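You operate a simulated robot arm through the tools that you are given. There is no shell and no other tool. Be economical: measure what you need, move in short steps, check, and stop when the job is done.

The job below is to be done with a simulated robot arm. You get a single attempt, and the scene is never put back.

## Task
Vacuum the dust off the cleaning bench, then stop the extractor.
Fine: start the extractor, open the inlet slide and leave it open; grey nozzle back on the tool board. Set down upright: grey nozzle. What is to be rubbed or washed off counts as gone when no trace of it is left.

The check looks at the end state, three seconds after you hand in, the way a careful person would. Anything else that was tipped, shoved, dropped, spilled or broken makes it a failure.

## Robot
A 6-joint arm with a two-finger parallel gripper, fixed in place. Base frame: the origin is at the foot of the arm, x ahead of it, y to its left, z up. Units: m, degrees, N and s.
With the tool pointing down near the work surface it reaches from about 0.2 to 0.44 m from the base axis. Its first joint turns from -115.0 to 115.0 degrees. Payload 4.2 kg.
Tool frame: the origin (TCP) lies between the finger pads and is the grasp point; the fingertips stand 0.023 m ahead of it; z points along the fingers, y is the line along which they close. Largest opening 0.094 m; finger width 0.038, thickness 0.01; the body of the gripper, 0.054 by 0.096 m, starts 0.039 m behind the TCP.
Orientation is told as [roll, pitch, yaw] about the base's x, y, z axes, in that order, counted from this pose: with the fingers straight down and closing along the base's y, the tool's x points along the base's -x, its y along +y and its z along -z.

## Interface
- The arm moves only by the tool send_rows. Its argument "commands" is a list of rows, each a list of 7 numbers: the opening in per cent of the stroke, from 0 (shut) to 100 (fully open), then the shift along the tool's x, y, z in m, then the turn, a rotation vector about the tool's x, y, z in degrees. In form: [[gripper, tx, ty, tz, ax, ay, az], ...]. A call has 1 to 12 rows; each row is the pose to reach, as a shift and turn from the pose commanded when the call began, along the tool's axes at that moment. A row lasts 0.2 s, in which the tool goes at most 0.05 m and 8.6 degrees; a call with a longer step from one row to the next is refused whole, and so is a gripper value outside its range. Where a pose cannot be reached the arm comes as near as it can. A force on the tool above 40 N (or 10 N above the force at the start of the call, whichever is more), or a blocked arm, ends the call early, and 0.2 s more pass. The fingers move at their own pace (about 0.108 m/s each) and stop on an object; they squeeze with about 25 N. The grip force told is the motor's: it shows also when the fingers shut on nothing. Time passes only in rows, and 0.2 s behind the last, so rows that repeat a pose let the fingers close. It gives the time, the measured TCP pose, the force on the tool (base axes), the opening and the grip force at its end, in the units of the frame above (readings bear some noise), with the torque about the TCP (base axes, N m) and any sound that the robot's microphone picked up.
- Cameras (640 x 400 px; columns grow to the right, rows downward): "scene" is fixed at [0.052, -0.5004, 1.5625]; the picture's right is [0.42, -0.91, 0.00], its down [-0.48, -0.23, -0.85] and it looks along [0.77, 0.36, -0.53] (base axes); focal length 214 px, centre (320, 200). "wrist" rides on the gripper at [0.086, 0.016, -0.074] in the tool frame; the picture's right is [-0.18, 0.98, 0.00], its down [-0.58, -0.11, -0.81] and it looks along [-0.79, -0.15, 0.59] (tool axes); focal length 243 px, centre (320, 200). There is no depth. A picture from a camera that has moved, and an enlarged one, comes with that camera's place and axes in the base frame and with its lens.
- capture(camera): a new picture of that camera. The clock stands still meanwhile.
- raise_lower(by): slides the trunk up (or, below 0, down) by that many m; the arm rides with it, the base frame stays. It gives what a move gives, with no picture.
- close_up(camera, box): a new picture of the part [left, top, right, bottom] of that camera's present view, enlarged. The clock stands still meanwhile.
- job_done(): hands the job in; it is judged then, once.

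Go step by step. Nothing tells you positions but the pictures and the camera data: compare them with the known pose of the tool, close in by small moves and look again before you grip or let go. The budget is 120 turns and 76 pictures, counting those below and the enlarged ones. Unless the task says otherwise, let go and move clear before handing in, and close with one line.

The tools are called by a JSON object that holds its "method" and its "body". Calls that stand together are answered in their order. send_rows: Moves the arm, as the interface text tells. Its arguments: {"type":"object","properties":{"commands":{"type":"array","items":{"type":"array","items":{"type":"number"}}}},"required":["commands"]} The other tools are called the same way: raise_lower (by) slides the trunk up or down; capture (camera) takes a picture; close_up (camera, box) takes an enlarged picture of a part of a camera's view; job_done () hands the job in.

At the start:

```text
t: 0.0
eef_pos: [0.4184, -0.2733, 1.4917]
orientation: [0.0, 0.0, 0.0]
contact_force: [-0.5, 0.5, 0.6]
wrist_torque: [0.06, 0.0, 0.02]
grip_width: 0.0941
grip_force: 0.2
trunk travel left (down, up): [-0.877, 0.113]
```

scene: 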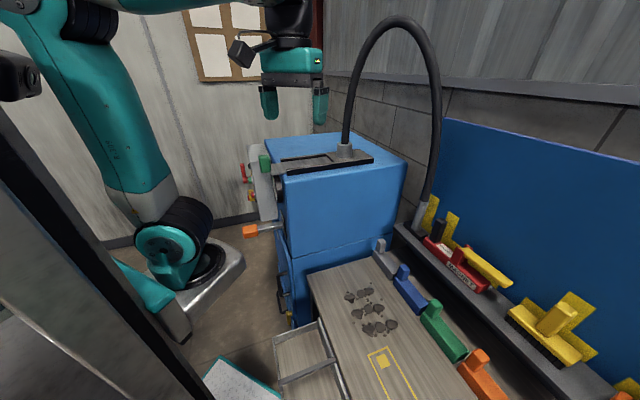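
wrist: 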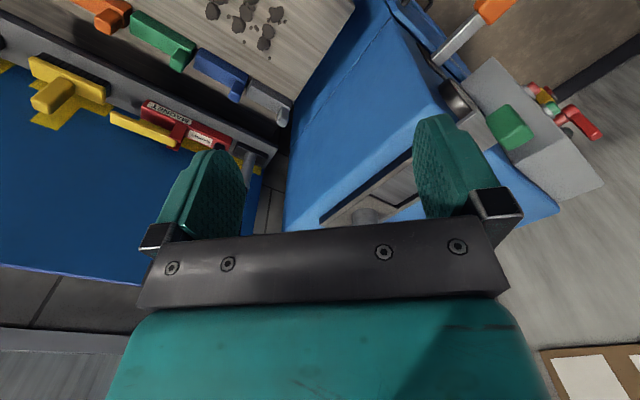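

I see a blue extractor cabinet with a hose, a bench with dust, a row of coloured nozzles, and some controls on the cabinet's side. I'll take enlarged views first.

{"method": "close_up", "body": {"camera": "scene", "box": [220, 120, 420, 245]}}

{"method": "close_up", "body": {"camera": "scene", "box": [360, 180, 640, 400]}}

{"method": "close_up", "body": {"camera": "scene", "box": [200, 230, 440, 400]}}

{"method": "close_up", "body": {"camera": "wrist", "box": [380, 0, 640, 200]}}

```text
3.20 times, centred on (320, 182) of scene
camera zoom: at [0.052, -0.5004, 1.5625], right [0.42, -0.91, 0.0], down [-0.48, -0.23, -0.85], along [0.77, 0.36, -0.53], focal length 686 px, centre (320, 256)
```

zoom: 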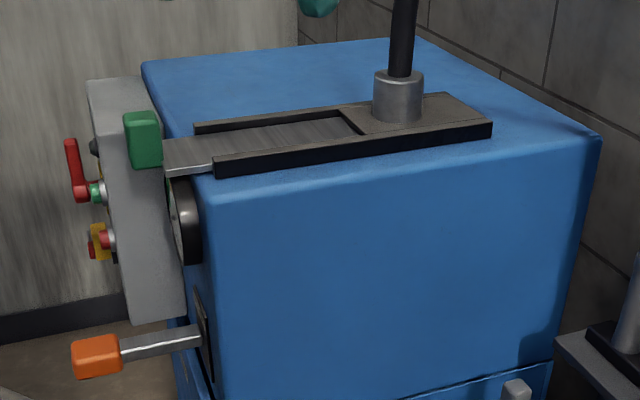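

```text
1.82 times, centred on (500, 290) of scene
camera zoom: at [0.052, -0.5004, 1.5625], right [0.42, -0.91, 0.0], down [-0.48, -0.23, -0.85], along [0.77, 0.36, -0.53], focal length 390 px, centre (-7, 36)
```

zoom: 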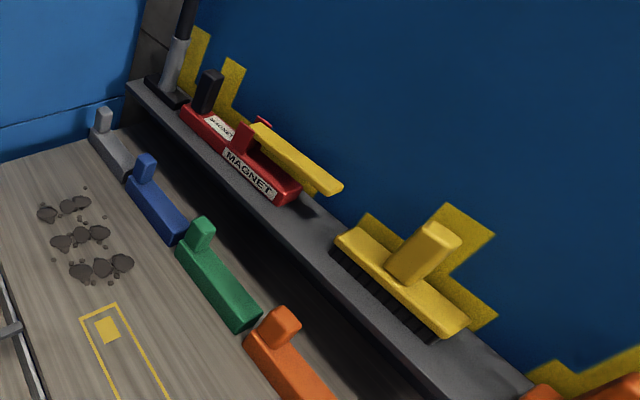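

```text
2.35 times, centred on (320, 315) of scene
camera zoom: at [0.052, -0.5004, 1.5625], right [0.42, -0.91, 0.0], down [-0.48, -0.23, -0.85], along [0.77, 0.36, -0.53], focal length 505 px, centre (320, -71)
```

zoom: 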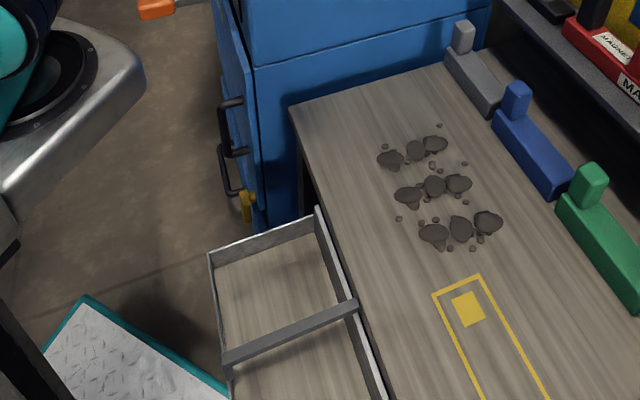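

```text
2.00 times, centred on (510, 100) of wrist
camera zoom: at [0.3324, -0.2573, 1.5675], right [0.18, 0.98, 0.0], down [0.58, -0.11, 0.81], along [0.79, -0.15, -0.59], focal length 485 px, centre (-60, 400)
```

zoom: 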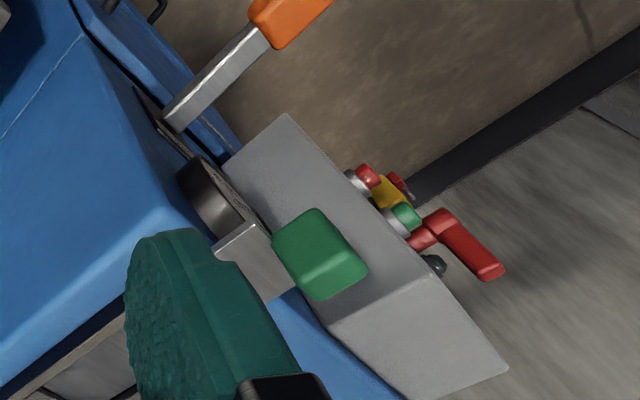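

The cabinet seems to stand turned 45° with its control face towards the (-x,+y) side; the green handle is at about (0.59,-0.04,1.28). I'll swing the wrist camera round to look at the controls.

{"method": "send_rows", "body": {"commands": [[100, 0, 0.045, 0, 0, 0, 4], [100, 0, 0.09, 0, 0, 0, 8], [100, 0, 0.135, 0, 0, 0, 12], [100, 0.0, 0.18, 0, 0, 0, 16], [100, 0.0, 0.225, 0, 0, 0, 20], [100, 0, 0.27, 0, 0, 0, 24], [100, 0, 0.315, 0, 0, 0, 28], [100, 0, 0.36, 0, 0, 0, 32], [100, 0, 0.405, 0, 0, 0, 36], [100, 0, 0.45, 0, 0, 0, 40], [100, 0, 0.495, 0, 0, 0, 44], [100, 0, 0.52, 0, 0, 0, 45]]}}

{"method": "capture", "body": {"camera": "wrist"}}

```text
t: 2.6
eef_pos: [0.4169, 0.2462, 1.4951]
orientation: [-0.1, 0.0, -45.0]
contact_force: [-0.5, -0.7, 0.8]
wrist_torque: [0.03, -0.03, -0.03]
grip_width: 0.0942
grip_force: 0.0
out of reach, approached as far as the arm can: row 3, 4, 5, 6
trunk travel left (down, up): [-0.877, 0.113]
```

```text
69 pictures are left
camera wrist: at [0.3685, 0.3189, 1.5705], right [0.83, 0.56, 0.0], down [0.33, -0.49, 0.81], along [0.46, -0.67, -0.59], focal length 243 px, centre (320, 200)
```

wrist: 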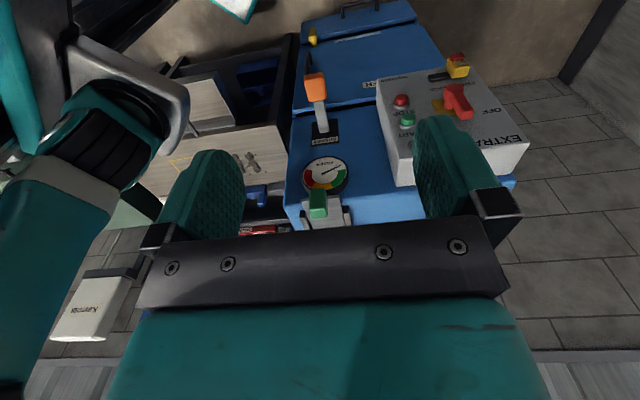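

The control panel is in view now, upside down. I'll enlarge it to read the controls.

{"method": "close_up", "body": {"camera": "wrist", "box": [280, 0, 540, 220]}}

{"method": "close_up", "body": {"camera": "wrist", "box": [370, 40, 500, 140]}}

{"method": "close_up", "body": {"camera": "scene", "box": [240, 120, 400, 220]}}

```text
1.82 times, centred on (410, 110) of wrist
camera zoom: at [0.3685, 0.3189, 1.5705], right [0.83, 0.56, 0.0], down [0.33, -0.49, 0.81], along [0.46, -0.67, -0.59], focal length 441 px, centre (156, 364)
```

zoom: 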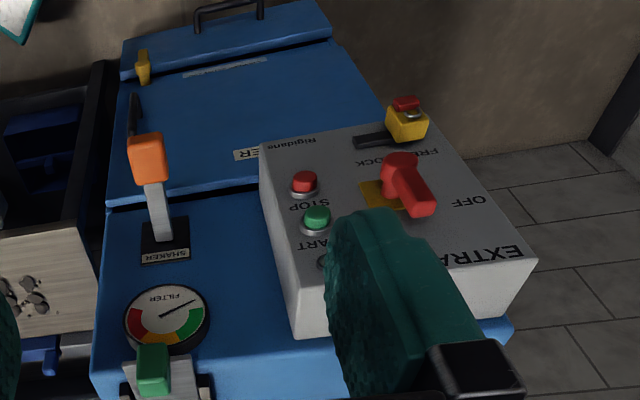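

```text
4.00 times, centred on (435, 90) of wrist
camera zoom: at [0.3685, 0.3189, 1.5705], right [0.83, 0.56, 0.0], down [0.33, -0.49, 0.81], along [0.46, -0.67, -0.59], focal length 970 px, centre (-140, 640)
```

zoom: 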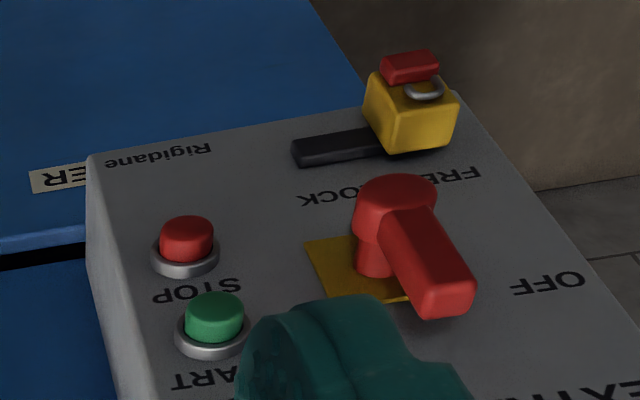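

```text
4.00 times, centred on (320, 170) of scene
camera zoom: at [0.052, -0.5004, 1.5625], right [0.42, -0.91, 0.0], down [-0.48, -0.23, -0.85], along [0.77, 0.36, -0.53], focal length 858 px, centre (320, 320)
```

zoom: 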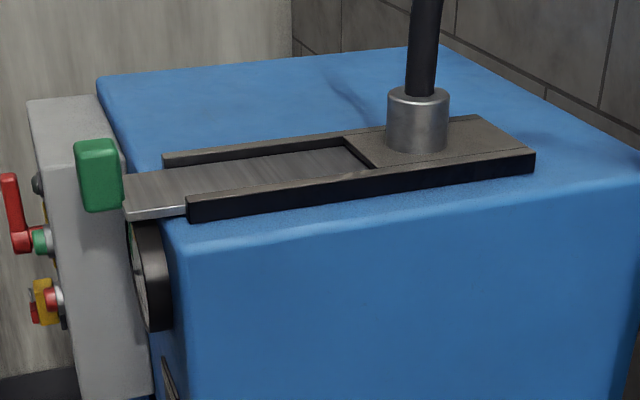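

I see a red main switch, a yellow LOCK/FREE slider and START/STOP buttons, but a finger hides part of the panel. I'll turn the wrist to see it all.

{"method": "send_rows", "body": {"commands": [[100, 0, 0.02, 0, 0, 0, -7], [100, 0, 0.04, 0, 0, 0, -14], [100, 0, 0.06, 0.0, 0, 0, -20], [100, 0, 0.08, 0.0, 0, 0, -20]]}}

{"method": "close_up", "body": {"camera": "wrist", "box": [200, 0, 460, 230]}}

```text
t: 3.6
eef_pos: [0.4752, 0.3029, 1.4927]
orientation: [0.0, 0.0, -24.9]
contact_force: [-0.2, 0.0, 0.1]
wrist_torque: [0.03, 0.02, 0.0]
grip_width: 0.0941
grip_force: 0.2
trunk travel left (down, up): [-0.877, 0.113]
```

```text
1.74 times, centred on (330, 115) of wrist
camera zoom: at [0.4025, 0.3545, 1.5683], right [0.58, 0.81, 0.0], down [0.48, -0.34, 0.81], along [0.66, -0.47, -0.59], focal length 422 px, centre (303, 348)
```

zoom: 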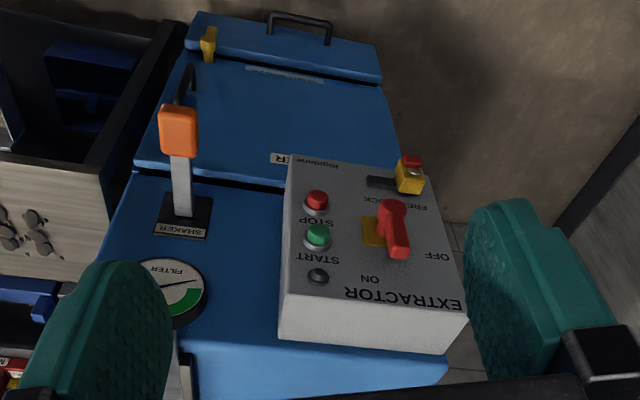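

{"method": "close_up", "body": {"camera": "wrist", "box": [310, 85, 400, 145]}}

```text
6.67 times, centred on (355, 115) of wrist
camera zoom: at [0.4025, 0.3545, 1.5683], right [0.58, 0.81, 0.0], down [0.48, -0.34, 0.81], along [0.66, -0.47, -0.59], focal length 1618 px, centre (87, 767)
```

zoom: 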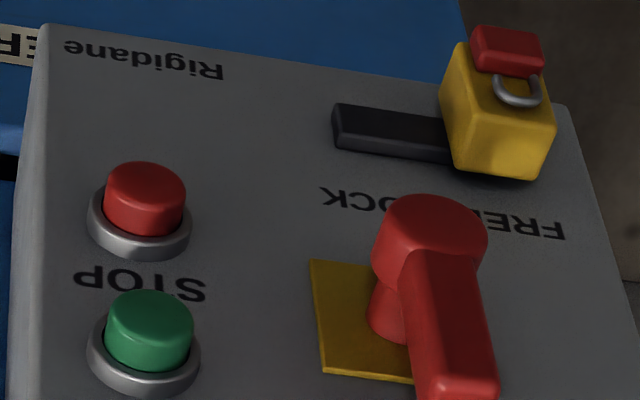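

The main switch points to ON and the lock is on FREE, so START (about (0.713,0.160,1.118)) should do, with STOP just below it. I'll lower the trunk and turn the tool towards the panel.

{"method": "raise_lower", "body": {"by": -0.3}}

{"method": "send_rows", "body": {"commands": [[50, 0, 0, 0, 0, 0, 7], [0, 0, 0, 0, 0, 0, 14], [0, 0, 0, 0, 0, 0, 20], [0, 0, 0, 0, 0, 0, 20]]}}

{"method": "send_rows", "body": {"commands": [[0, 0, 0, 0, 0, -8, 0], [0, 0, 0, 0, 0, -16, 0], [0, 0, 0, 0, 0, -24, 0], [0, 0, 0, 0, 0, -32, 0], [0, 0, 0, 0, 0, -40, 0], [0, 0, 0, 0, 0, -48, 0], [0, 0, 0, 0, 0, -56, 0], [0, 0, 0, 0, 0, -64, 0], [0, 0, 0, 0, 0, -70, 0], [0, 0, 0, 0, 0, -70, 0]]}}

{"method": "capture", "body": {"camera": "wrist"}}

{"method": "capture", "body": {"camera": "scene"}}

```text
t: 6.6
eef_pos: [0.4738, 0.3028, 1.1932]
orientation: [0.1, 0.0, -25.0]
contact_force: [0.4, -0.5, 0.7]
wrist_torque: [0.02, 0.0, -0.01]
grip_width: 0.0939
grip_force: 0.1
trunk travel left (down, up): [-0.577, 0.413]
```

```text
t: 7.6
eef_pos: [0.4742, 0.304, 1.1926]
orientation: [0.0, 0.0, -45.0]
contact_force: [0.9, 0.3, -0.3]
wrist_torque: [-0.02, 0.0, 0.0]
grip_width: 0.0
grip_force: 24.9
trunk travel left (down, up): [-0.577, 0.413]
```

```text
t: 9.8
eef_pos: [0.4675, 0.2858, 1.17]
orientation: [0.3, -23.0, -45.1]
contact_force: [-0.5, 0.5, -1.3]
wrist_torque: [0.0, -0.01, 0.0]
grip_width: 0.0
grip_force: 24.8
out of reach, approached as far as the arm can: row 3, 4, 5, 6, 7, 8, 9, 10
trunk travel left (down, up): [-0.577, 0.413]
```

```text
63 pictures are left
camera wrist: at [0.403, 0.3748, 1.2052], right [0.81, 0.58, 0.08], down [0.08, -0.23, 0.97], along [0.58, -0.78, -0.24], focal length 243 px, centre (320, 200)
```

wrist: 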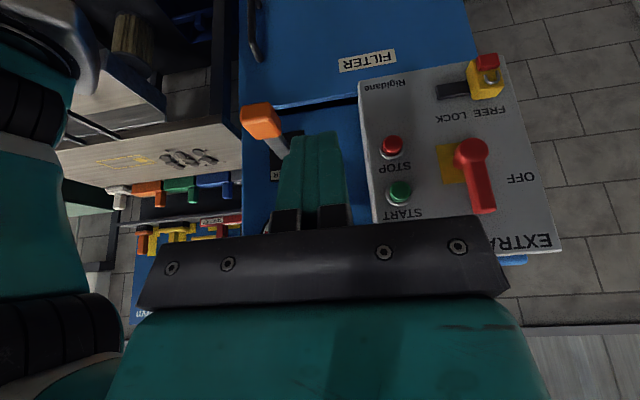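

```text
62 pictures are left
```

scene: 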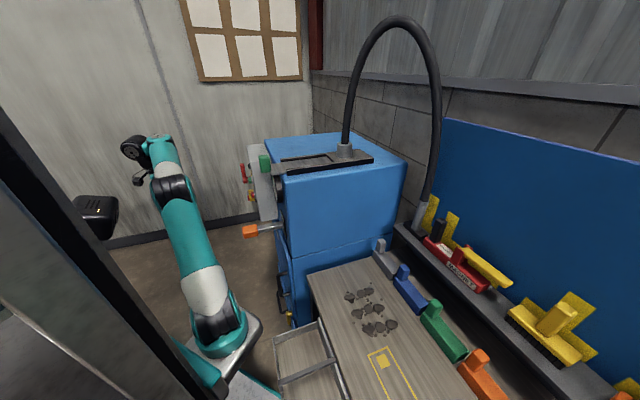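

The arm's first joint appears to stand near (0.25,0), and it was stretched upward. I'll raise the trunk again so that the panel lies level with the shoulder.

{"method": "raise_lower", "body": {"by": 0.25}}

{"method": "send_rows", "body": {"commands": [[0, 0, 0, 0, 0, 0, 0]]}}

```text
t: 12.4
eef_pos: [0.4672, 0.2863, 1.4204]
orientation: [0.2, -23.2, -44.9]
contact_force: [-0.6, 0.2, 0.1]
wrist_torque: [-0.02, -0.03, 0.0]
grip_width: 0.0001
grip_force: 25.1
trunk travel left (down, up): [-0.827, 0.163]
```

```text
t: 12.8
eef_pos: [0.4692, 0.2869, 1.419]
orientation: [0.2, -23.0, -45.1]
contact_force: [-0.2, 1.3, 0.0]
wrist_torque: [0.02, -0.02, 0.01]
grip_width: 0.0005
grip_force: 24.8
trunk travel left (down, up): [-0.827, 0.163]
```

Reset works. Now down about 0.28 m with the tilt kept.

{"method": "send_rows", "body": {"commands": [[0, 0.016, 0, 0.037, 0, 0, 0], [0, 0.031, 0, 0.074, 0, 0, 0], [0, 0.047, 0, 0.11, 0, 0, 0], [0, 0.062, 0, 0.147, 0, 0, 0], [0, 0.078, 0, 0.184, 0, 0, 0], [0, 0.094, 0, 0.221, 0, 0, 0], [0, 0.109, 0, 0.258, 0, 0, 0], [0, 0.109, 0, 0.258, 0, 0, 0]]}}

{"method": "send_rows", "body": {"commands": [[0, 0, 0, 0, 0, -8, 0], [0, 0, 0, 0, 0, -16, 0], [0, 0, 0, 0, 0, -24, 0], [0, 0, 0, 0, 0, -32, 0], [0, 0, 0, 0, 0, -40, 0], [0, 0, 0, 0, 0, -48, 0], [0, 0, 0, 0, 0, -56, 0], [0, 0, 0, 0, 0, -56, 0]]}}

{"method": "capture", "body": {"camera": "wrist"}}

```text
t: 14.6
eef_pos: [0.5933, 0.3649, 1.1661]
orientation: [0.0, -22.9, -45.0]
contact_force: [0.1, -0.4, -0.2]
wrist_torque: [-0.03, -0.01, 0.0]
grip_width: 0.0
grip_force: 25.4
out of reach, approached as far as the arm can: row 1, 2, 3, 4, 5, 6, 7, 8
trunk travel left (down, up): [-0.827, 0.163]
```

```text
t: 16.4
eef_pos: [0.5945, 0.3629, 1.1695]
orientation: [-0.4, -24.7, -44.4]
contact_force: [0.4, -0.4, -0.2]
wrist_torque: [0.02, 0.02, 0.0]
grip_width: 0.0
grip_force: 24.9
out of reach, approached as far as the arm can: row 1, 2, 3, 4, 5, 6, 7, 8
trunk travel left (down, up): [-0.827, 0.163]
```

```text
61 pictures are left
camera wrist: at [0.5289, 0.4514, 1.2016], right [0.81, 0.58, 0.07], down [0.06, -0.21, 0.98], along [0.58, -0.79, -0.21], focal length 243 px, centre (320, 200)
```

wrist: 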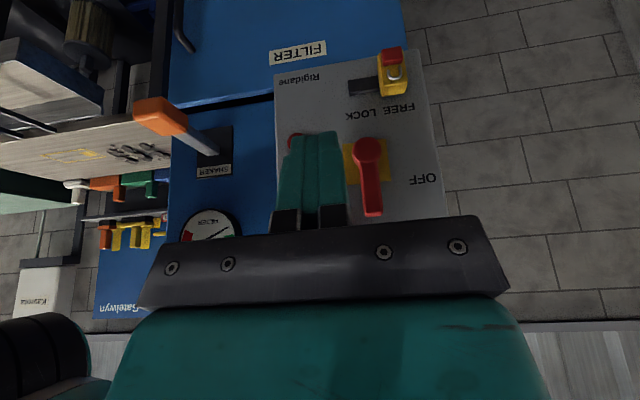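

The tool can't tilt more than about 24° this way, but that is enough for a fingertip to lead onto the button. I'll line up sideways, then approach and look.

{"method": "send_rows", "body": {"commands": [[0, 0, -0.03, 0, 0, 0, 0], [0, 0, -0.06, 0, 0, 0, 0], [0, -0.037, -0.06, 0.016, 0, 0, 0], [0, -0.073, -0.06, 0.032, 0, 0, 0], [0, -0.11, -0.06, 0.048, 0, 0, 0], [0, -0.11, -0.06, 0.048, 0, 0, 0]]}}

{"method": "capture", "body": {"camera": "wrist"}}

{"method": "close_up", "body": {"camera": "scene", "box": [180, 110, 340, 250]}}

```text
t: 17.8
eef_pos: [0.6544, 0.3047, 1.1845]
orientation: [-0.5, -24.7, -44.5]
contact_force: [-0.2, -0.5, 0.2]
wrist_torque: [0.02, 0.02, -0.01]
grip_width: 0.0
grip_force: 24.8
out of reach, approached as far as the arm can: row 1, 2, 3, 4, 5, 6
trunk travel left (down, up): [-0.827, 0.163]
```

```text
60 pictures are left
camera wrist: at [0.5887, 0.3952, 1.2168], right [0.81, 0.58, 0.07], down [0.07, -0.21, 0.98], along [0.58, -0.79, -0.21], focal length 243 px, centre (320, 200)
```

wrist: 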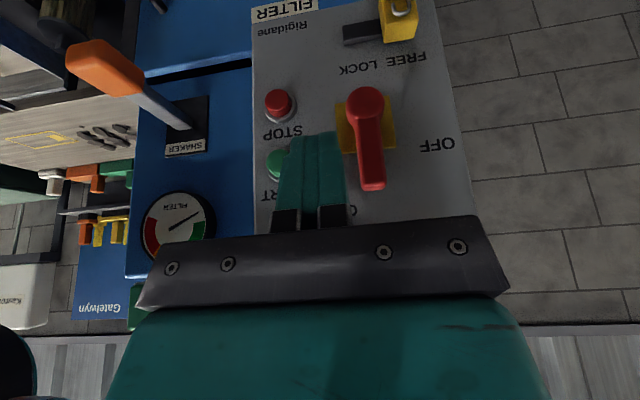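

```text
2.86 times, centred on (260, 180) of scene
camera zoom: at [0.052, -0.5004, 1.5625], right [0.42, -0.91, 0.0], down [-0.48, -0.23, -0.85], along [0.77, 0.36, -0.53], focal length 613 px, centre (491, 257)
```

zoom: 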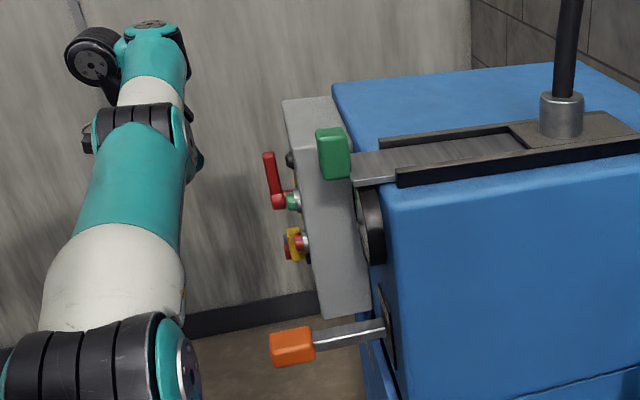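

The sideways-tilted posture is at a joint limit. I'll back off and turn the tool outward (radially), which should allow more tilt.

{"method": "send_rows", "body": {"commands": [[0, 0.032, -0.035, -0.014, 0, 0, 0], [0, 0.0646, -0.07, -0.0288, 0, 0, 0], [0, 0.0646, -0.07, -0.0288, -3, 0, -6.9], [0, 0.0646, -0.07, -0.0288, -6.1, 0, -13.7], [0, 0.0646, -0.07, -0.0288, -9.1, 0, -20.6], [0, 0.0646, -0.07, -0.0288, -12.2, 0, -27.4], [0, 0.0646, -0.07, -0.0288, -15.2, 0, -34.3], [0, 0.0646, -0.07, -0.0288, -18.3, 0, -41.1], [0, 0.0646, -0.07, -0.0288, -18.3, 0, -41.1]]}}

{"method": "send_rows", "body": {"commands": [[0, 0, 0, 0, 0, -8, 0], [0, 0, 0, 0, 0, -16, 0], [0, 0, 0, 0, 0, -24, 0], [0, 0, 0, 0, 0, -32, 0], [0, 0, 0, 0, 0, -40, 0], [0, 0, 0, 0, 0, -40, 0]]}}

{"method": "capture", "body": {"camera": "scene"}}

```text
t: 19.8
eef_pos: [0.4848, 0.4406, 1.191]
orientation: [-1.0, -24.3, -11.7]
contact_force: [-0.8, -0.4, -0.2]
wrist_torque: [0.01, 0.04, -0.01]
grip_width: 0.0
grip_force: 25.1
out of reach, approached as far as the arm can: row 1, 2, 3, 4, 5, 6, 7, 8, 9
trunk travel left (down, up): [-0.827, 0.163]
```

```text
t: 21.2
eef_pos: [0.4898, 0.4404, 1.1914]
orientation: [-0.5, -25.7, -11.8]
contact_force: [0.3, -0.7, -0.6]
wrist_torque: [-0.01, 0.0, 0.0]
grip_width: 0.0001
grip_force: 25.2
out of reach, approached as far as the arm can: row 1, 2, 3, 4, 5, 6
trunk travel left (down, up): [-0.827, 0.163]
```

```text
58 pictures are left
```

scene: 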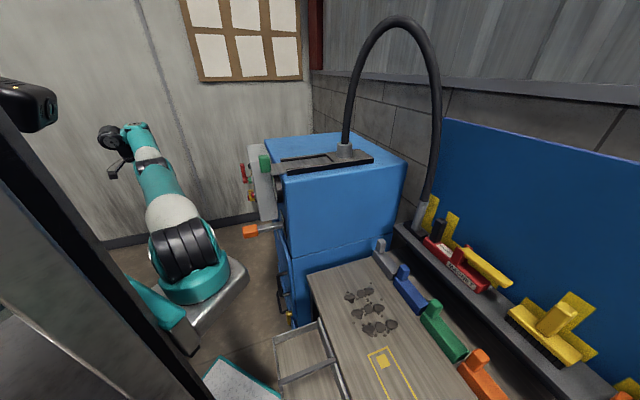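

The arm is stretched straight, a singular posture that it gets stuck in. I'll untilt and pull the tool inward to bend the elbow.

{"method": "send_rows", "body": {"commands": [[0, 0, 0, 0, 0, 8, 0], [0, 0, 0, 0, 0, 16, 0], [0, 0, 0, 0, 0, 24, 0], [0, 0, -0.04, 0, 0, 24, 0], [0, 0, -0.08, 0, 0, 24, 0], [0, 0, -0.12, 0, 0, 24, 0], [0, 0, -0.16, 0, 0, 24, 0], [0, 0, -0.19, 0, 0, 24, 0], [0, 0, -0.19, 0, 0, 24, 0]]}}

{"method": "capture", "body": {"camera": "scene"}}

```text
t: 23.2
eef_pos: [0.5045, 0.4026, 1.2264]
orientation: [-0.6, -1.6, -11.9]
contact_force: [0.5, -0.3, -0.7]
wrist_torque: [0.07, -0.02, -0.01]
grip_width: 0.0002
grip_force: 25.1
out of reach, approached as far as the arm can: row 4, 5, 6, 7, 8, 9
trunk travel left (down, up): [-0.827, 0.163]
```

```text
57 pictures are left
```

scene: 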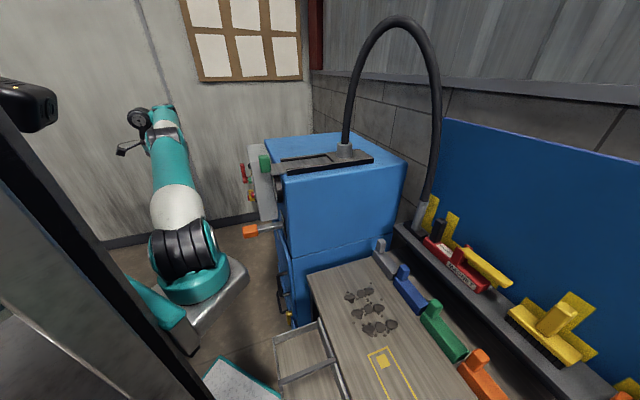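

Still blocked inward at this height; I'll probe by moving up first, then inward.

{"method": "send_rows", "body": {"commands": [[0, 0, 0, -0.04, 0, 0, 0], [0, 0, 0, -0.08, 0, 0, 0], [0, 0, 0, -0.12, 0, 0, 0], [0, 0, -0.04, -0.12, 0, 0, 0], [0, 0, -0.08, -0.12, 0, 0, 0], [0, 0, -0.12, -0.12, 0, 0, 0], [0, 0, -0.15, -0.12, 0, 0, 0], [0, 0, -0.15, -0.12, 0, 0, 0]]}}

```text
t: 25.0
eef_pos: [0.4669, 0.2909, 1.3758]
orientation: [-1.0, 1.4, -12.0]
contact_force: [0.7, 1.1, 0.4]
wrist_torque: [-0.01, 0.04, -0.01]
grip_width: 0.0
grip_force: 25.3
out of reach, approached as far as the arm can: row 6, 7, 8
trunk travel left (down, up): [-0.827, 0.163]
```

The evidence fits an inner (folding) limit: the arm must reach farther from its shoulder. I'll lower the trunk so that it reaches upward to the panel.

{"method": "raise_lower", "body": {"by": -0.35}}

{"method": "send_rows", "body": {"commands": [[0, 0, 0.0, -0.04, 0, 0, 7], [0, 0, 0.0, -0.08, 0, 0, 14], [0, 0, 0.0, -0.12, 0, 0, 21], [0, 0, 0.0, -0.14, 0, 0, 28], [0, 0, 0.0, -0.14, 0, 0, 33], [0, 0, 0.0, -0.14, 0, 0, 33]]}}

{"method": "send_rows", "body": {"commands": [[0, 0, 0, 0, 0, -8, 0], [0, 0, 0, 0, 0, -16, 0], [0, 0, 0, 0, 0, -24, 0], [0, 0, 0, 0, 0, -32, 0], [0, 0, 0, 0, 0, -40, 0], [0, 0, 0, 0, 0, -48, 0], [0, 0, 0, 0, 0, -48, 0]]}}

```text
t: 28.4
eef_pos: [0.4673, 0.292, 1.0261]
orientation: [-1.1, 1.3, -12.0]
contact_force: [-0.6, -0.5, 1.0]
wrist_torque: [-0.04, -0.02, -0.01]
grip_width: 0.0
grip_force: 25.4
trunk travel left (down, up): [-0.477, 0.513]
```

```text
t: 29.8
eef_pos: [0.4697, 0.2874, 1.1588]
orientation: [-1.6, 0.6, -45.1]
contact_force: [0.4, 0.0, -0.2]
wrist_torque: [0.0, -0.02, 0.02]
grip_width: 0.0
grip_force: 25.3
out of reach, approached as far as the arm can: row 1, 4, 5, 6
trunk travel left (down, up): [-0.477, 0.513]
```

```text
t: 31.4
eef_pos: [0.4586, 0.252, 1.1001]
orientation: [-1.3, -22.0, -44.3]
contact_force: [0.4, 0.3, 0.1]
wrist_torque: [-0.02, 0.0, -0.01]
grip_width: 0.0
grip_force: 24.8
out of reach, approached as far as the arm can: row 1, 2, 3, 4, 5, 6, 7
trunk travel left (down, up): [-0.477, 0.513]
```

The feasible zone is clearer now: at r≈0.48 the tool wants to be about 1.33 above (trunk-adjusted). I'll set the trunk to -0.2 and approach the button line from there.

{"method": "raise_lower", "body": {"by": 0.2}}

{"method": "send_rows", "body": {"commands": [[0, -0.0114, 0.0287, 0.034, 0, 0, 0], [0, -0.0228, 0.0573, 0.068, 0, 0, 0], [0, -0.0342, 0.086, 0.103, 0, 0, 0], [0, -0.0456, 0.1146, 0.137, 0, 0, 0], [0, -0.0456, 0.1146, 0.137, 0, 0, 0]]}}

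{"method": "capture", "body": {"camera": "wrist"}}

```text
t: 33.6
eef_pos: [0.4573, 0.2524, 1.3005]
orientation: [-1.2, -22.1, -44.3]
contact_force: [-1.6, -0.1, -0.9]
wrist_torque: [0.0, 0.0, 0.0]
grip_width: 0.0
grip_force: 24.9
trunk travel left (down, up): [-0.677, 0.313]
```

```text
t: 34.8
eef_pos: [0.6051, 0.266, 1.1878]
orientation: [-1.2, -22.0, -44.2]
contact_force: [-0.1, 0.2, -0.1]
wrist_torque: [0.01, 0.0, 0.02]
grip_width: 0.0001
grip_force: 25.0
trunk travel left (down, up): [-0.677, 0.313]
```

```text
56 pictures are left
camera wrist: at [0.5404, 0.3543, 1.2246], right [0.81, 0.58, 0.05], down [0.11, -0.23, 0.97], along [0.57, -0.78, -0.25], focal length 243 px, centre (320, 200)
```

wrist: 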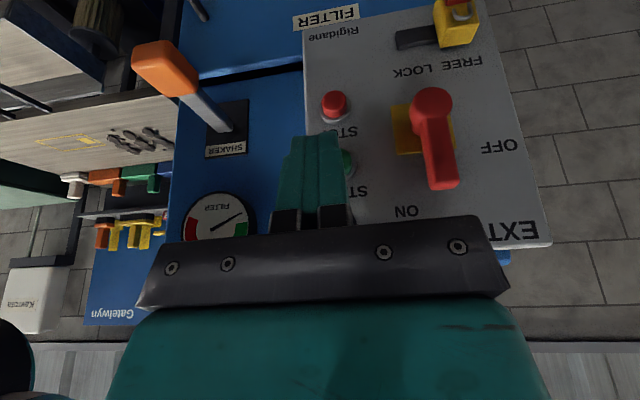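

Free motion here, and START is consistent at about (0.716,0.163,1.115). Approaching to just short of contact.

{"method": "send_rows", "body": {"commands": [[0, -0.02, 0.0014, 0.024, 0, 0, 0], [0, -0.04, 0.0028, 0.048, 0, 0, 0], [0, -0.06, 0.0043, 0.072, 0, 0, 0], [0, -0.075, 0.0057, 0.094, 0, 0, 0], [0, -0.075, 0.0057, 0.094, 0, 0, 0]]}}

{"method": "close_up", "body": {"camera": "wrist", "box": [240, 80, 480, 230]}}

{"method": "close_up", "body": {"camera": "scene", "box": [200, 120, 330, 220]}}

```text
t: 36.0
eef_pos: [0.6932, 0.2156, 1.1409]
orientation: [-1.4, -21.8, -44.3]
contact_force: [0.2, 0.0, -0.5]
wrist_torque: [-0.02, 0.0, -0.01]
grip_width: 0.0002
grip_force: 24.3
out of reach, approached as far as the arm can: row 1, 2, 3, 4, 5
trunk travel left (down, up): [-0.677, 0.313]
```

```text
2.67 times, centred on (360, 155) of wrist
camera zoom: at [0.6291, 0.3042, 1.1782], right [0.81, 0.58, 0.05], down [0.11, -0.23, 0.97], along [0.57, -0.78, -0.25], focal length 647 px, centre (213, 320)
```

zoom: 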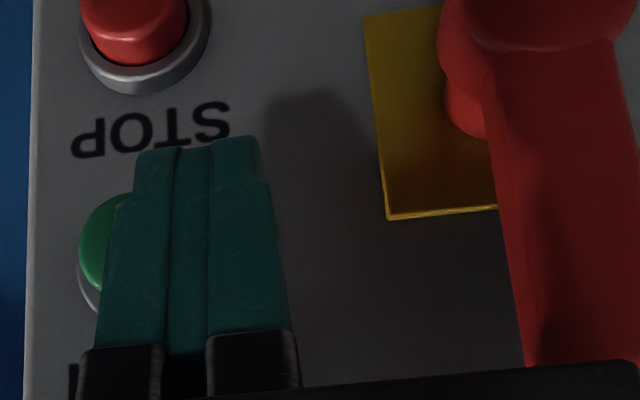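

```text
4.00 times, centred on (265, 170) of scene
camera zoom: at [0.052, -0.5004, 1.5625], right [0.42, -0.91, 0.0], down [-0.48, -0.23, -0.85], along [0.77, 0.36, -0.53], focal length 858 px, centre (540, 320)
```

zoom: 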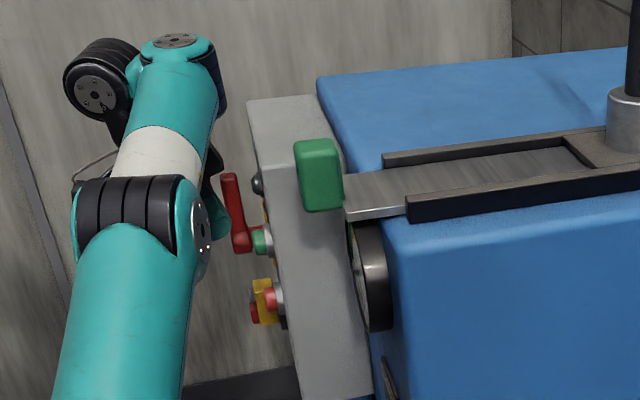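

I was deflected sideways towards the lever by the folding limit. I'll back off, lower the trunk 0.1 more and come again.

{"method": "send_rows", "body": {"commands": [[0, 0.037, 0, -0.015, 0, 0, 0], [0, 0.074, 0, -0.03, 0, 0, 0], [0, 0.057, 0, -0.072, 0, 0, 0], [0, 0.037, 0, -0.117, 0, 0, 0], [0, 0.037, 0, -0.117, 0, 0, 0]]}}

{"method": "raise_lower", "body": {"by": -0.1}}

```text
t: 37.2
eef_pos: [0.6308, 0.2575, 1.2288]
orientation: [-1.1, -21.7, -44.3]
contact_force: [0.0, -0.4, 0.2]
wrist_torque: [-0.01, 0.02, 0.01]
grip_width: 0.0001
grip_force: 25.1
out of reach, approached as far as the arm can: row 4, 5
trunk travel left (down, up): [-0.677, 0.313]
```

```text
t: 38.5
eef_pos: [0.6316, 0.257, 1.1271]
orientation: [-1.0, -21.6, -44.2]
contact_force: [-0.5, 0.2, -0.7]
wrist_torque: [0.0, -0.02, 0.0]
grip_width: 0.0
grip_force: 25.1
trunk travel left (down, up): [-0.577, 0.413]
```

Possibly this is the outer limit with the arm straight after all. I'll fold the arm well inward with the tool down, and see whether it can go low there.

{"method": "send_rows", "body": {"commands": [[0, 0.02, -0.04, -0.008, 0, 5, 0], [0, 0.04, -0.08, -0.016, 0, 10, 0], [0, 0.06, -0.125, -0.025, 0, 16, 0], [0, 0.081, -0.1676, -0.033, 0, 22, 0], [0, 0.081, -0.1676, -0.033, 0, 22, 0]]}}

{"method": "send_rows", "body": {"commands": [[0, 0, 0, 0.04, 0, 0, 0], [0, 0, 0, 0.08, 0, 0, 0], [0, 0, 0, 0.12, 0, 0, 0], [0, 0, 0, 0.12, 0, 0, 0]]}}

{"method": "capture", "body": {"camera": "scene"}}

```text
t: 39.7
eef_pos: [0.4413, 0.2251, 1.1572]
orientation: [-2.1, 1.8, -45.0]
contact_force: [0.6, -0.9, -0.5]
wrist_torque: [0.01, 0.05, 0.02]
grip_width: 0.0
grip_force: 25.6
out of reach, approached as far as the arm can: row 3, 4, 5
trunk travel left (down, up): [-0.577, 0.413]
```

```text
t: 40.7
eef_pos: [0.4841, 0.2534, 1.1329]
orientation: [-1.1, 0.3, -44.6]
contact_force: [0.7, -0.5, 0.0]
wrist_torque: [-0.01, 0.0, 0.01]
grip_width: 0.0
grip_force: 24.9
out of reach, approached as far as the arm can: row 1, 2, 3, 4
trunk travel left (down, up): [-0.577, 0.413]
```

```text
53 pictures are left
```

scene: 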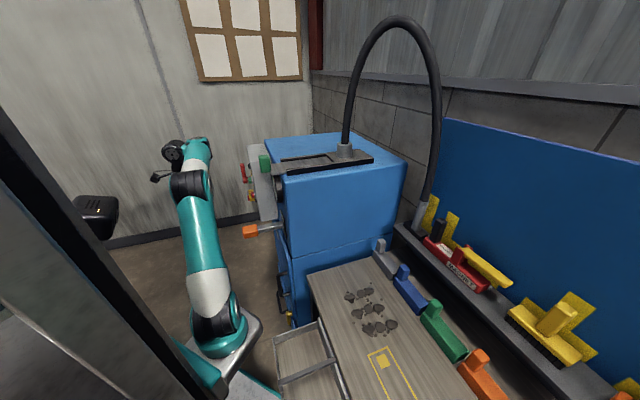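

The lower region stays blocked here; I suspect an awkward joint branch from my first swing close past the base axis. I'll swing back in a wide arc to the start side and test lowering there.

{"method": "raise_lower", "body": {"by": 0.3}}

{"method": "send_rows", "body": {"commands": [[0, 0, 0, -0.04, 0, 0, 0], [0, -0.043, -0.001, -0.05, 0, 0, -2], [0, -0.091, -0.008, -0.05, 0, 0, -5], [0, -0.137, -0.023, -0.05, 0, 0, -9], [0, -0.181, -0.042, -0.05, 0, 0, -13], [0, -0.221, -0.069, -0.05, 0, 0, -17], [0, -0.257, -0.1, -0.05, 0, 0, -21], [0, -0.257, -0.1, -0.05, 0, 0, -21]]}}

```text
t: 43.7
eef_pos: [0.4845, 0.2528, 1.4339]
orientation: [-1.1, 0.3, -44.7]
contact_force: [-0.2, -0.1, 0.6]
wrist_torque: [0.0, 0.01, -0.02]
grip_width: 0.0
grip_force: 25.0
trunk travel left (down, up): [-0.877, 0.113]
```

```text
t: 45.5
eef_pos: [0.5997, 0.0007, 1.4827]
orientation: [-0.9, 0.7, -23.6]
contact_force: [-0.7, 0.4, -1.3]
wrist_torque: [0.0, 0.0, 0.0]
grip_width: 0.0001
grip_force: 25.4
out of reach, approached as far as the arm can: row 1
trunk travel left (down, up): [-0.877, 0.113]
```

Continuing the arc to the start side and testing the descent there.

{"method": "send_rows", "body": {"commands": [[0, -0.015, -0.047, 0, 0, 0, -3], [0, -0.022, -0.095, 0, 0, 0, -6], [0, -0.02, -0.144, 0, 0, 0, -10], [0, -0.013, -0.192, 0, 0, 0, -14], [0, 0.002, -0.238, 0, 0, 0, -18], [0, 0.02, -0.277, 0, 0, 0, -22], [0, 0.042, -0.317, 0, 0, 0, -23.6], [0, 0.042, -0.317, 0, 0, 0, -23.6]]}}

{"method": "send_rows", "body": {"commands": [[0, 0, 0, 0.04, 0, 0, 0], [0, 0, 0, 0.08, 0, 0, 0], [0, 0, 0, 0.12, 0, 0, 0], [0, 0, 0, 0.16, 0, 0, 0], [0, 0, 0, 0.2, 0, 0, 0], [0, 0, 0, 0.24, 0, 0, 0], [0, 0, 0, 0.24, 0, 0, 0]]}}

{"method": "capture", "body": {"camera": "scene"}}

```text
t: 47.3
eef_pos: [0.4455, -0.2746, 1.4927]
orientation: [-0.1, 1.0, -0.2]
contact_force: [0.0, -0.7, -0.4]
wrist_torque: [0.04, 0.01, -0.01]
grip_width: 0.0
grip_force: 24.8
out of reach, approached as far as the arm can: row 7, 8
trunk travel left (down, up): [-0.877, 0.113]
```

```text
t: 48.9
eef_pos: [0.426, -0.2755, 1.249]
orientation: [-0.7, 1.0, -0.1]
contact_force: [0.4, 0.5, 1.1]
wrist_torque: [-0.04, 0.01, -0.01]
grip_width: 0.0
grip_force: 24.9
out of reach, approached as far as the arm can: row 1, 2
trunk travel left (down, up): [-0.877, 0.113]
```

```text
52 pictures are left
```

scene: 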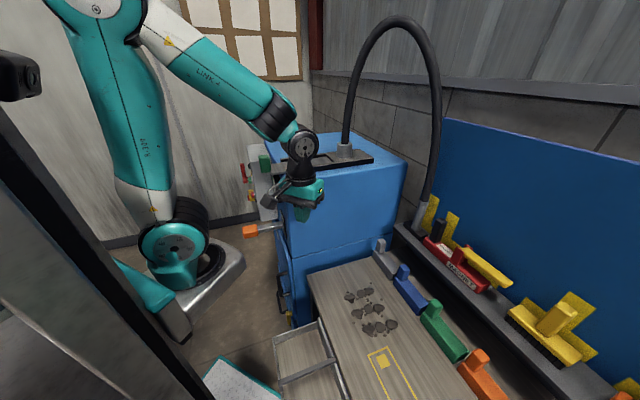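

The arm bends and lowers freely here, so the trouble was only the straightened elbow. I'll raise the trunk and swing back over with the elbow bent, then lower beside the panel.

{"method": "raise_lower", "body": {"by": 0.11}}

{"method": "send_rows", "body": {"commands": [[0, 0, 0, -0.045, 0, 0, 0], [0, -0.023, 0.0385, -0.045, 0, 0, 4], [0, -0.05, 0.0785, -0.045, 0, 0, 8], [0, -0.07, 0.1215, -0.045, 0, 0, 12], [0, -0.091, 0.1625, -0.045, 0, 0, 16], [0, -0.105, 0.2055, -0.045, 0, 0, 20], [0, -0.113, 0.2505, -0.045, 0, 0, 24], [0, -0.113, 0.2955, -0.045, 0, 0, 28], [0, -0.107, 0.3405, -0.045, 0, 0, 32], [0, -0.093, 0.3845, -0.045, 0, 0, 36], [0, -0.073, 0.4245, -0.045, 0, 0, 40], [0, -0.046, 0.4615, -0.045, 0, 0, 45]]}}

```text
t: 50.3
eef_pos: [0.427, -0.2761, 1.3592]
orientation: [-0.6, 1.0, -0.1]
contact_force: [0.4, -0.2, 0.1]
wrist_torque: [0.0, -0.02, 0.01]
grip_width: 0.0
grip_force: 24.9
trunk travel left (down, up): [-0.987, 0.003]
```

```text
t: 52.9
eef_pos: [0.4752, 0.1865, 1.3969]
orientation: [-1.1, 0.3, -45.0]
contact_force: [0.6, -0.8, -0.1]
wrist_torque: [0.05, 0.01, -0.02]
grip_width: 0.0
grip_force: 25.1
trunk travel left (down, up): [-0.987, 0.003]
```

No limits hit. Now lower beside the panel and tilt the tool toward it.

{"method": "send_rows", "body": {"commands": [[0, 0, 0, 0.045, 0, 0, 0], [0, 0, 0, 0.09, 0, 0, 0], [0, 0, 0, 0.135, 0, 0, 0], [0, 0, 0, 0.18, 0, 0, 0], [0, 0, 0, 0.225, 0, 0, 0], [0, 0, 0, 0.225, 0, 0, 0]]}}

{"method": "send_rows", "body": {"commands": [[0, 0, 0, 0, 0, -8, 0], [0, 0, 0, 0, 0, -16, 0], [0, 0, 0, 0, 0, -24, 0], [0, 0, 0, 0, 0, -32, 0], [0, 0, 0, 0, 0, -40, 0], [0, 0, 0, 0, 0, -48, 0], [0, 0, 0, 0, 0, -56, 0], [0, 0, 0, 0, 0, -56, 0]]}}

{"method": "capture", "body": {"camera": "wrist"}}

```text
t: 54.3
eef_pos: [0.4709, 0.1821, 1.1735]
orientation: [-1.0, 0.3, -45.1]
contact_force: [0.1, -0.4, 0.5]
wrist_torque: [0.0, 0.04, -0.02]
grip_width: 0.0
grip_force: 25.4
trunk travel left (down, up): [-0.987, 0.003]
```

```text
t: 56.1
eef_pos: [0.4699, 0.1833, 1.1741]
orientation: [-2.1, -55.8, -43.4]
contact_force: [0.3, 0.2, 0.6]
wrist_torque: [-0.02, 0.02, -0.04]
grip_width: 0.0
grip_force: 25.0
trunk travel left (down, up): [-0.987, 0.003]
```

```text
51 pictures are left
camera wrist: at [0.4038, 0.2734, 1.1446], right [0.77, 0.62, 0.13], down [-0.3, 0.18, 0.94], along [0.56, -0.76, 0.33], focal length 243 px, centre (320, 200)
```

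wrist: 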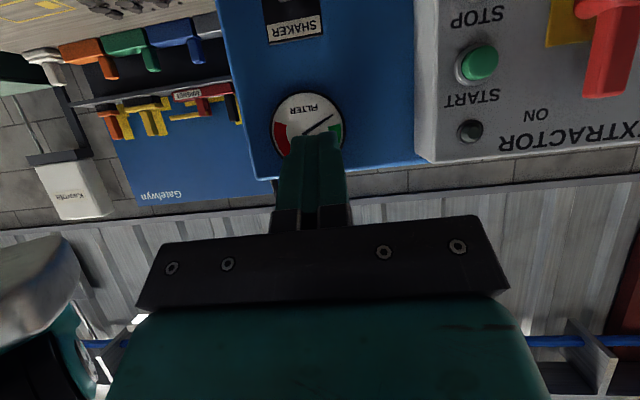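

The tilt to 56° works now. Moving sideways in line with START (0.714,0.160,1.115) and then forward to just short of it.

{"method": "send_rows", "body": {"commands": [[0, 0.0117, 0.0385, 0.009, 0, 0, 0], [0, 0.0233, 0.077, 0.0183, 0, 0, 0], [0, 0.035, 0.1155, 0.0275, 0, 0, 0], [0, 0.0466, 0.154, 0.0366, 0, 0, 0], [0, 0.026, 0.153, 0.067, 0, 0, 0], [0, 0.0053, 0.152, 0.098, 0, 0, 0], [0, -0.0154, 0.151, 0.128, 0, 0, 0], [0, -0.033, 0.15, 0.153, 0, 0, 0], [0, -0.033, 0.15, 0.153, 0, 0, 0]]}}

{"method": "capture", "body": {"camera": "wrist"}}

{"method": "close_up", "body": {"camera": "scene", "box": [200, 120, 330, 220]}}

```text
t: 58.1
eef_pos: [0.6762, 0.1848, 1.1109]
orientation: [-2.1, -55.8, -43.4]
contact_force: [0.9, -0.5, 1.3]
wrist_torque: [0.01, 0.0, 0.02]
grip_width: 0.0
grip_force: 25.3
trunk travel left (down, up): [-0.987, 0.003]
```

```text
50 pictures are left
camera wrist: at [0.6105, 0.2746, 1.0827], right [0.77, 0.62, 0.13], down [-0.3, 0.18, 0.94], along [0.56, -0.76, 0.32], focal length 243 px, centre (320, 200)
```

wrist: 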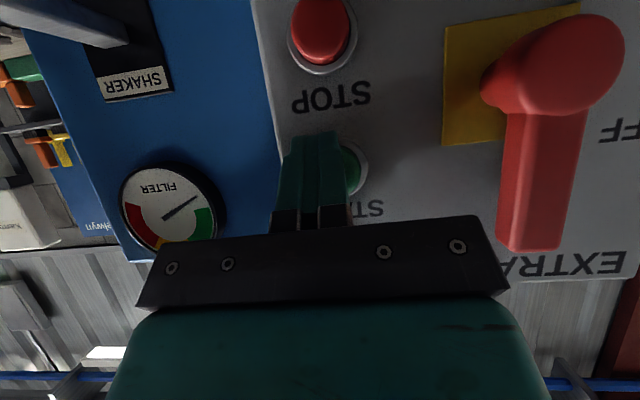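

```text
4.00 times, centred on (265, 170) of scene
camera zoom: at [0.052, -0.5004, 1.5625], right [0.42, -0.91, 0.0], down [-0.48, -0.23, -0.85], along [0.77, 0.36, -0.53], focal length 858 px, centre (540, 320)
```

zoom: 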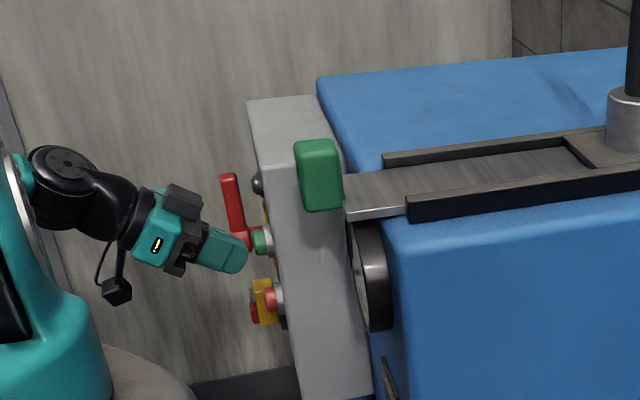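

The fingertip is a centimetre to the button's left and slightly low. I'll correct and press gently, then back out.

{"method": "send_rows", "body": {"commands": [[0, -0.006, 0.01, -0.004, 0, 0, 0], [0, -0.0101, 0.01, 0.0026, 0, 0, 0], [0, -0.013, 0.01, 0.0068, 0, 0, 0], [0, -0.0152, 0.01, 0.01, 0, 0, 0], [0, -0.0174, 0.01, 0.0134, 0, 0, 0], [0, -0.0186, 0.01, 0.015, 0, 0, 0]]}}

{"method": "capture", "body": {"camera": "wrist"}}

```text
t: 59.1
eef_pos: [0.6911, 0.1862, 1.1181]
orientation: [-2.2, -55.4, -42.8]
contact_force: [-22.6, 15.8, 4.9]
wrist_torque: [-0.17, -0.19, -0.2]
grip_width: 0.0
grip_force: 24.8
trunk travel left (down, up): [-0.987, 0.003]
heard: click
stopped in row 5: the force on the tool passed its limit at 46 N (the readings are from after the stop); the commanded pose is now the measured one
```

```text
48 pictures are left
camera wrist: at [0.6249, 0.276, 1.0903], right [0.77, 0.63, 0.13], down [-0.3, 0.17, 0.94], along [0.57, -0.76, 0.32], focal length 243 px, centre (320, 200)
```

wrist: 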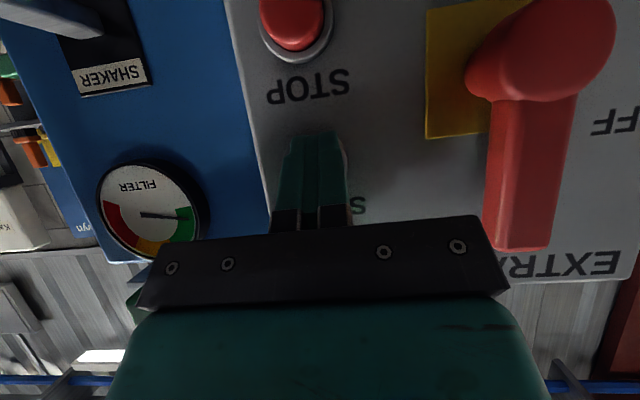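

A click was heard and the gauge needle moved. I'll back off and check the lamp.

{"method": "send_rows", "body": {"commands": [[0, 0.022, 0, -0.033, 0, 0, 0], [0, 0.045, 0, -0.066, 0, 0, 0], [0, 0.067, 0, -0.1, 0, 0, 0], [0, 0.067, -0.04, -0.1, 0, 0, 0], [0, 0.067, -0.04, -0.1, 0, 0, 0]]}}

{"method": "capture", "body": {"camera": "wrist"}}

```text
t: 60.4
eef_pos: [0.5793, 0.2388, 1.1219]
orientation: [-2.3, -55.5, -43.0]
contact_force: [-0.6, -0.3, -0.3]
wrist_torque: [0.0, 0.02, 0.0]
grip_width: 0.0001
grip_force: 25.0
trunk travel left (down, up): [-0.987, 0.003]
```

```text
47 pictures are left
camera wrist: at [0.5144, 0.3294, 1.0931], right [0.77, 0.63, 0.13], down [-0.3, 0.17, 0.94], along [0.56, -0.76, 0.32], focal length 243 px, centre (320, 200)
```

wrist: 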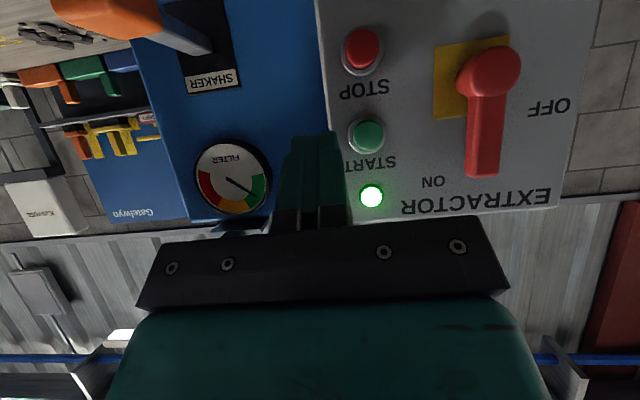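

The lamp is lit, so the extractor runs. Next the slide: I'll move up and look at the green handle from in front, with the fingers open.

{"method": "send_rows", "body": {"commands": [[0, -0.03, -0.021, -0.018, 0, 7, 0], [0, -0.06, -0.042, -0.037, 0, 14, 0], [20, -0.09, -0.063, -0.055, 0, 21, 0], [40, -0.12, -0.084, -0.0735, 0, 28, 0], [60, -0.149, -0.105, -0.092, 0, 35, 0], [80, -0.179, -0.126, -0.11, 0, 42, 0], [100, -0.209, -0.147, -0.129, 0, 49, 0], [100, -0.239, -0.168, -0.147, 0, 56, 0], [100, -0.239, -0.168, -0.147, 0, 56, 0]]}}

{"method": "capture", "body": {"camera": "wrist"}}

```text
t: 62.4
eef_pos: [0.4733, 0.1147, 1.4051]
orientation: [-1.2, 0.6, -44.7]
contact_force: [-1.0, -0.6, -0.6]
wrist_torque: [0.0, 0.03, -0.03]
grip_width: 0.0939
grip_force: 0.1
trunk travel left (down, up): [-0.987, 0.003]
```

```text
46 pictures are left
camera wrist: at [0.4259, 0.1893, 1.4797], right [0.82, 0.57, -0.02], down [0.35, -0.48, 0.8], along [0.44, -0.67, -0.6], focal length 243 px, centre (320, 200)
```

wrist: 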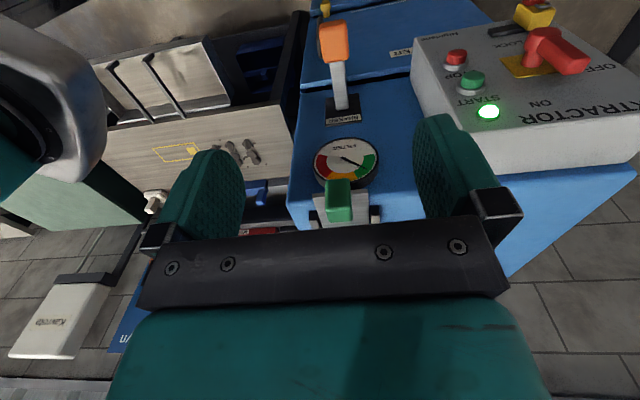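

{"method": "close_up", "body": {"camera": "wrist", "box": [290, 130, 410, 230]}}

```text
4.00 times, centred on (350, 180) of wrist
camera zoom: at [0.4259, 0.1893, 1.4797], right [0.82, 0.57, -0.02], down [0.35, -0.48, 0.8], along [0.44, -0.67, -0.6], focal length 970 px, centre (200, 280)
```

zoom: 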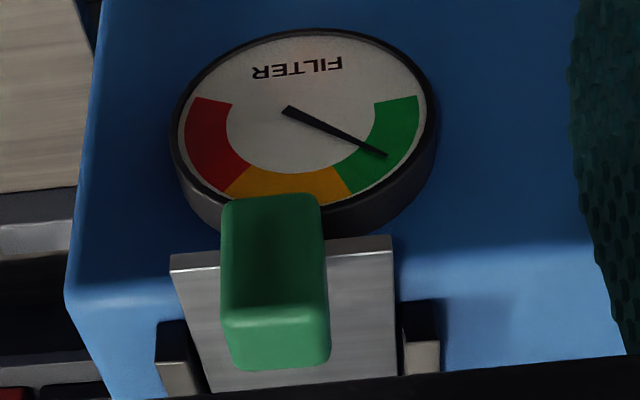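

The handle stands at the plate's front end, top centre about (0.605,-0.033,1.30). I'll hover the open fingers over it.

{"method": "send_rows", "body": {"commands": [[100, -0.04, -0.003, 0.0, 0, 0, 0], [100, -0.08, -0.006, 0.0, 0, 0, 0], [100, -0.12, -0.009, 0.015, 0, 0, 0], [100, -0.16, -0.012, 0.03, 0, 0, 0], [100, -0.19, -0.012, 0.045, 0, 0, 0], [100, -0.19, -0.012, 0.045, 0, 0, 0]]}}

{"method": "capture", "body": {"camera": "wrist"}}

{"method": "close_up", "body": {"camera": "scene", "box": [220, 90, 380, 190]}}

```text
t: 63.8
eef_pos: [0.6023, -0.0281, 1.3586]
orientation: [-1.3, 0.5, -44.9]
contact_force: [0.4, -0.7, -0.1]
wrist_torque: [-0.02, 0.0, -0.01]
grip_width: 0.0941
grip_force: 0.1
trunk travel left (down, up): [-0.987, 0.003]
```

```text
44 pictures are left
camera wrist: at [0.5545, 0.0451, 1.4339], right [0.82, 0.57, -0.02], down [0.35, -0.48, 0.8], along [0.44, -0.67, -0.6], focal length 243 px, centre (320, 200)
```

wrist: 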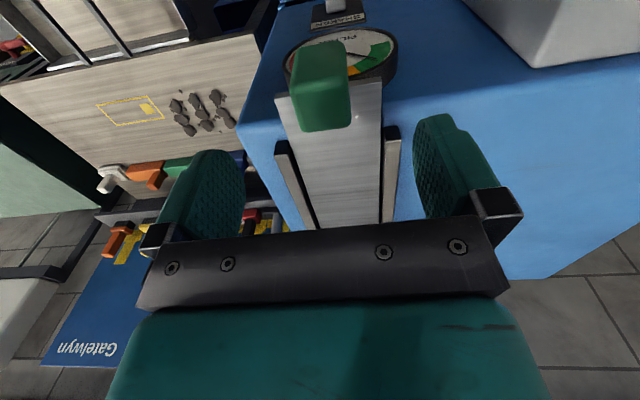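

```text
4.00 times, centred on (300, 140) of scene
camera zoom: at [0.052, -0.5004, 1.5625], right [0.42, -0.91, 0.0], down [-0.48, -0.23, -0.85], along [0.77, 0.36, -0.53], focal length 858 px, centre (400, 440)
```

zoom: 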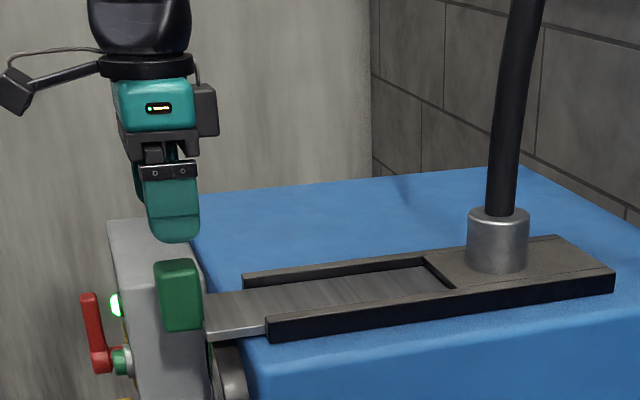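

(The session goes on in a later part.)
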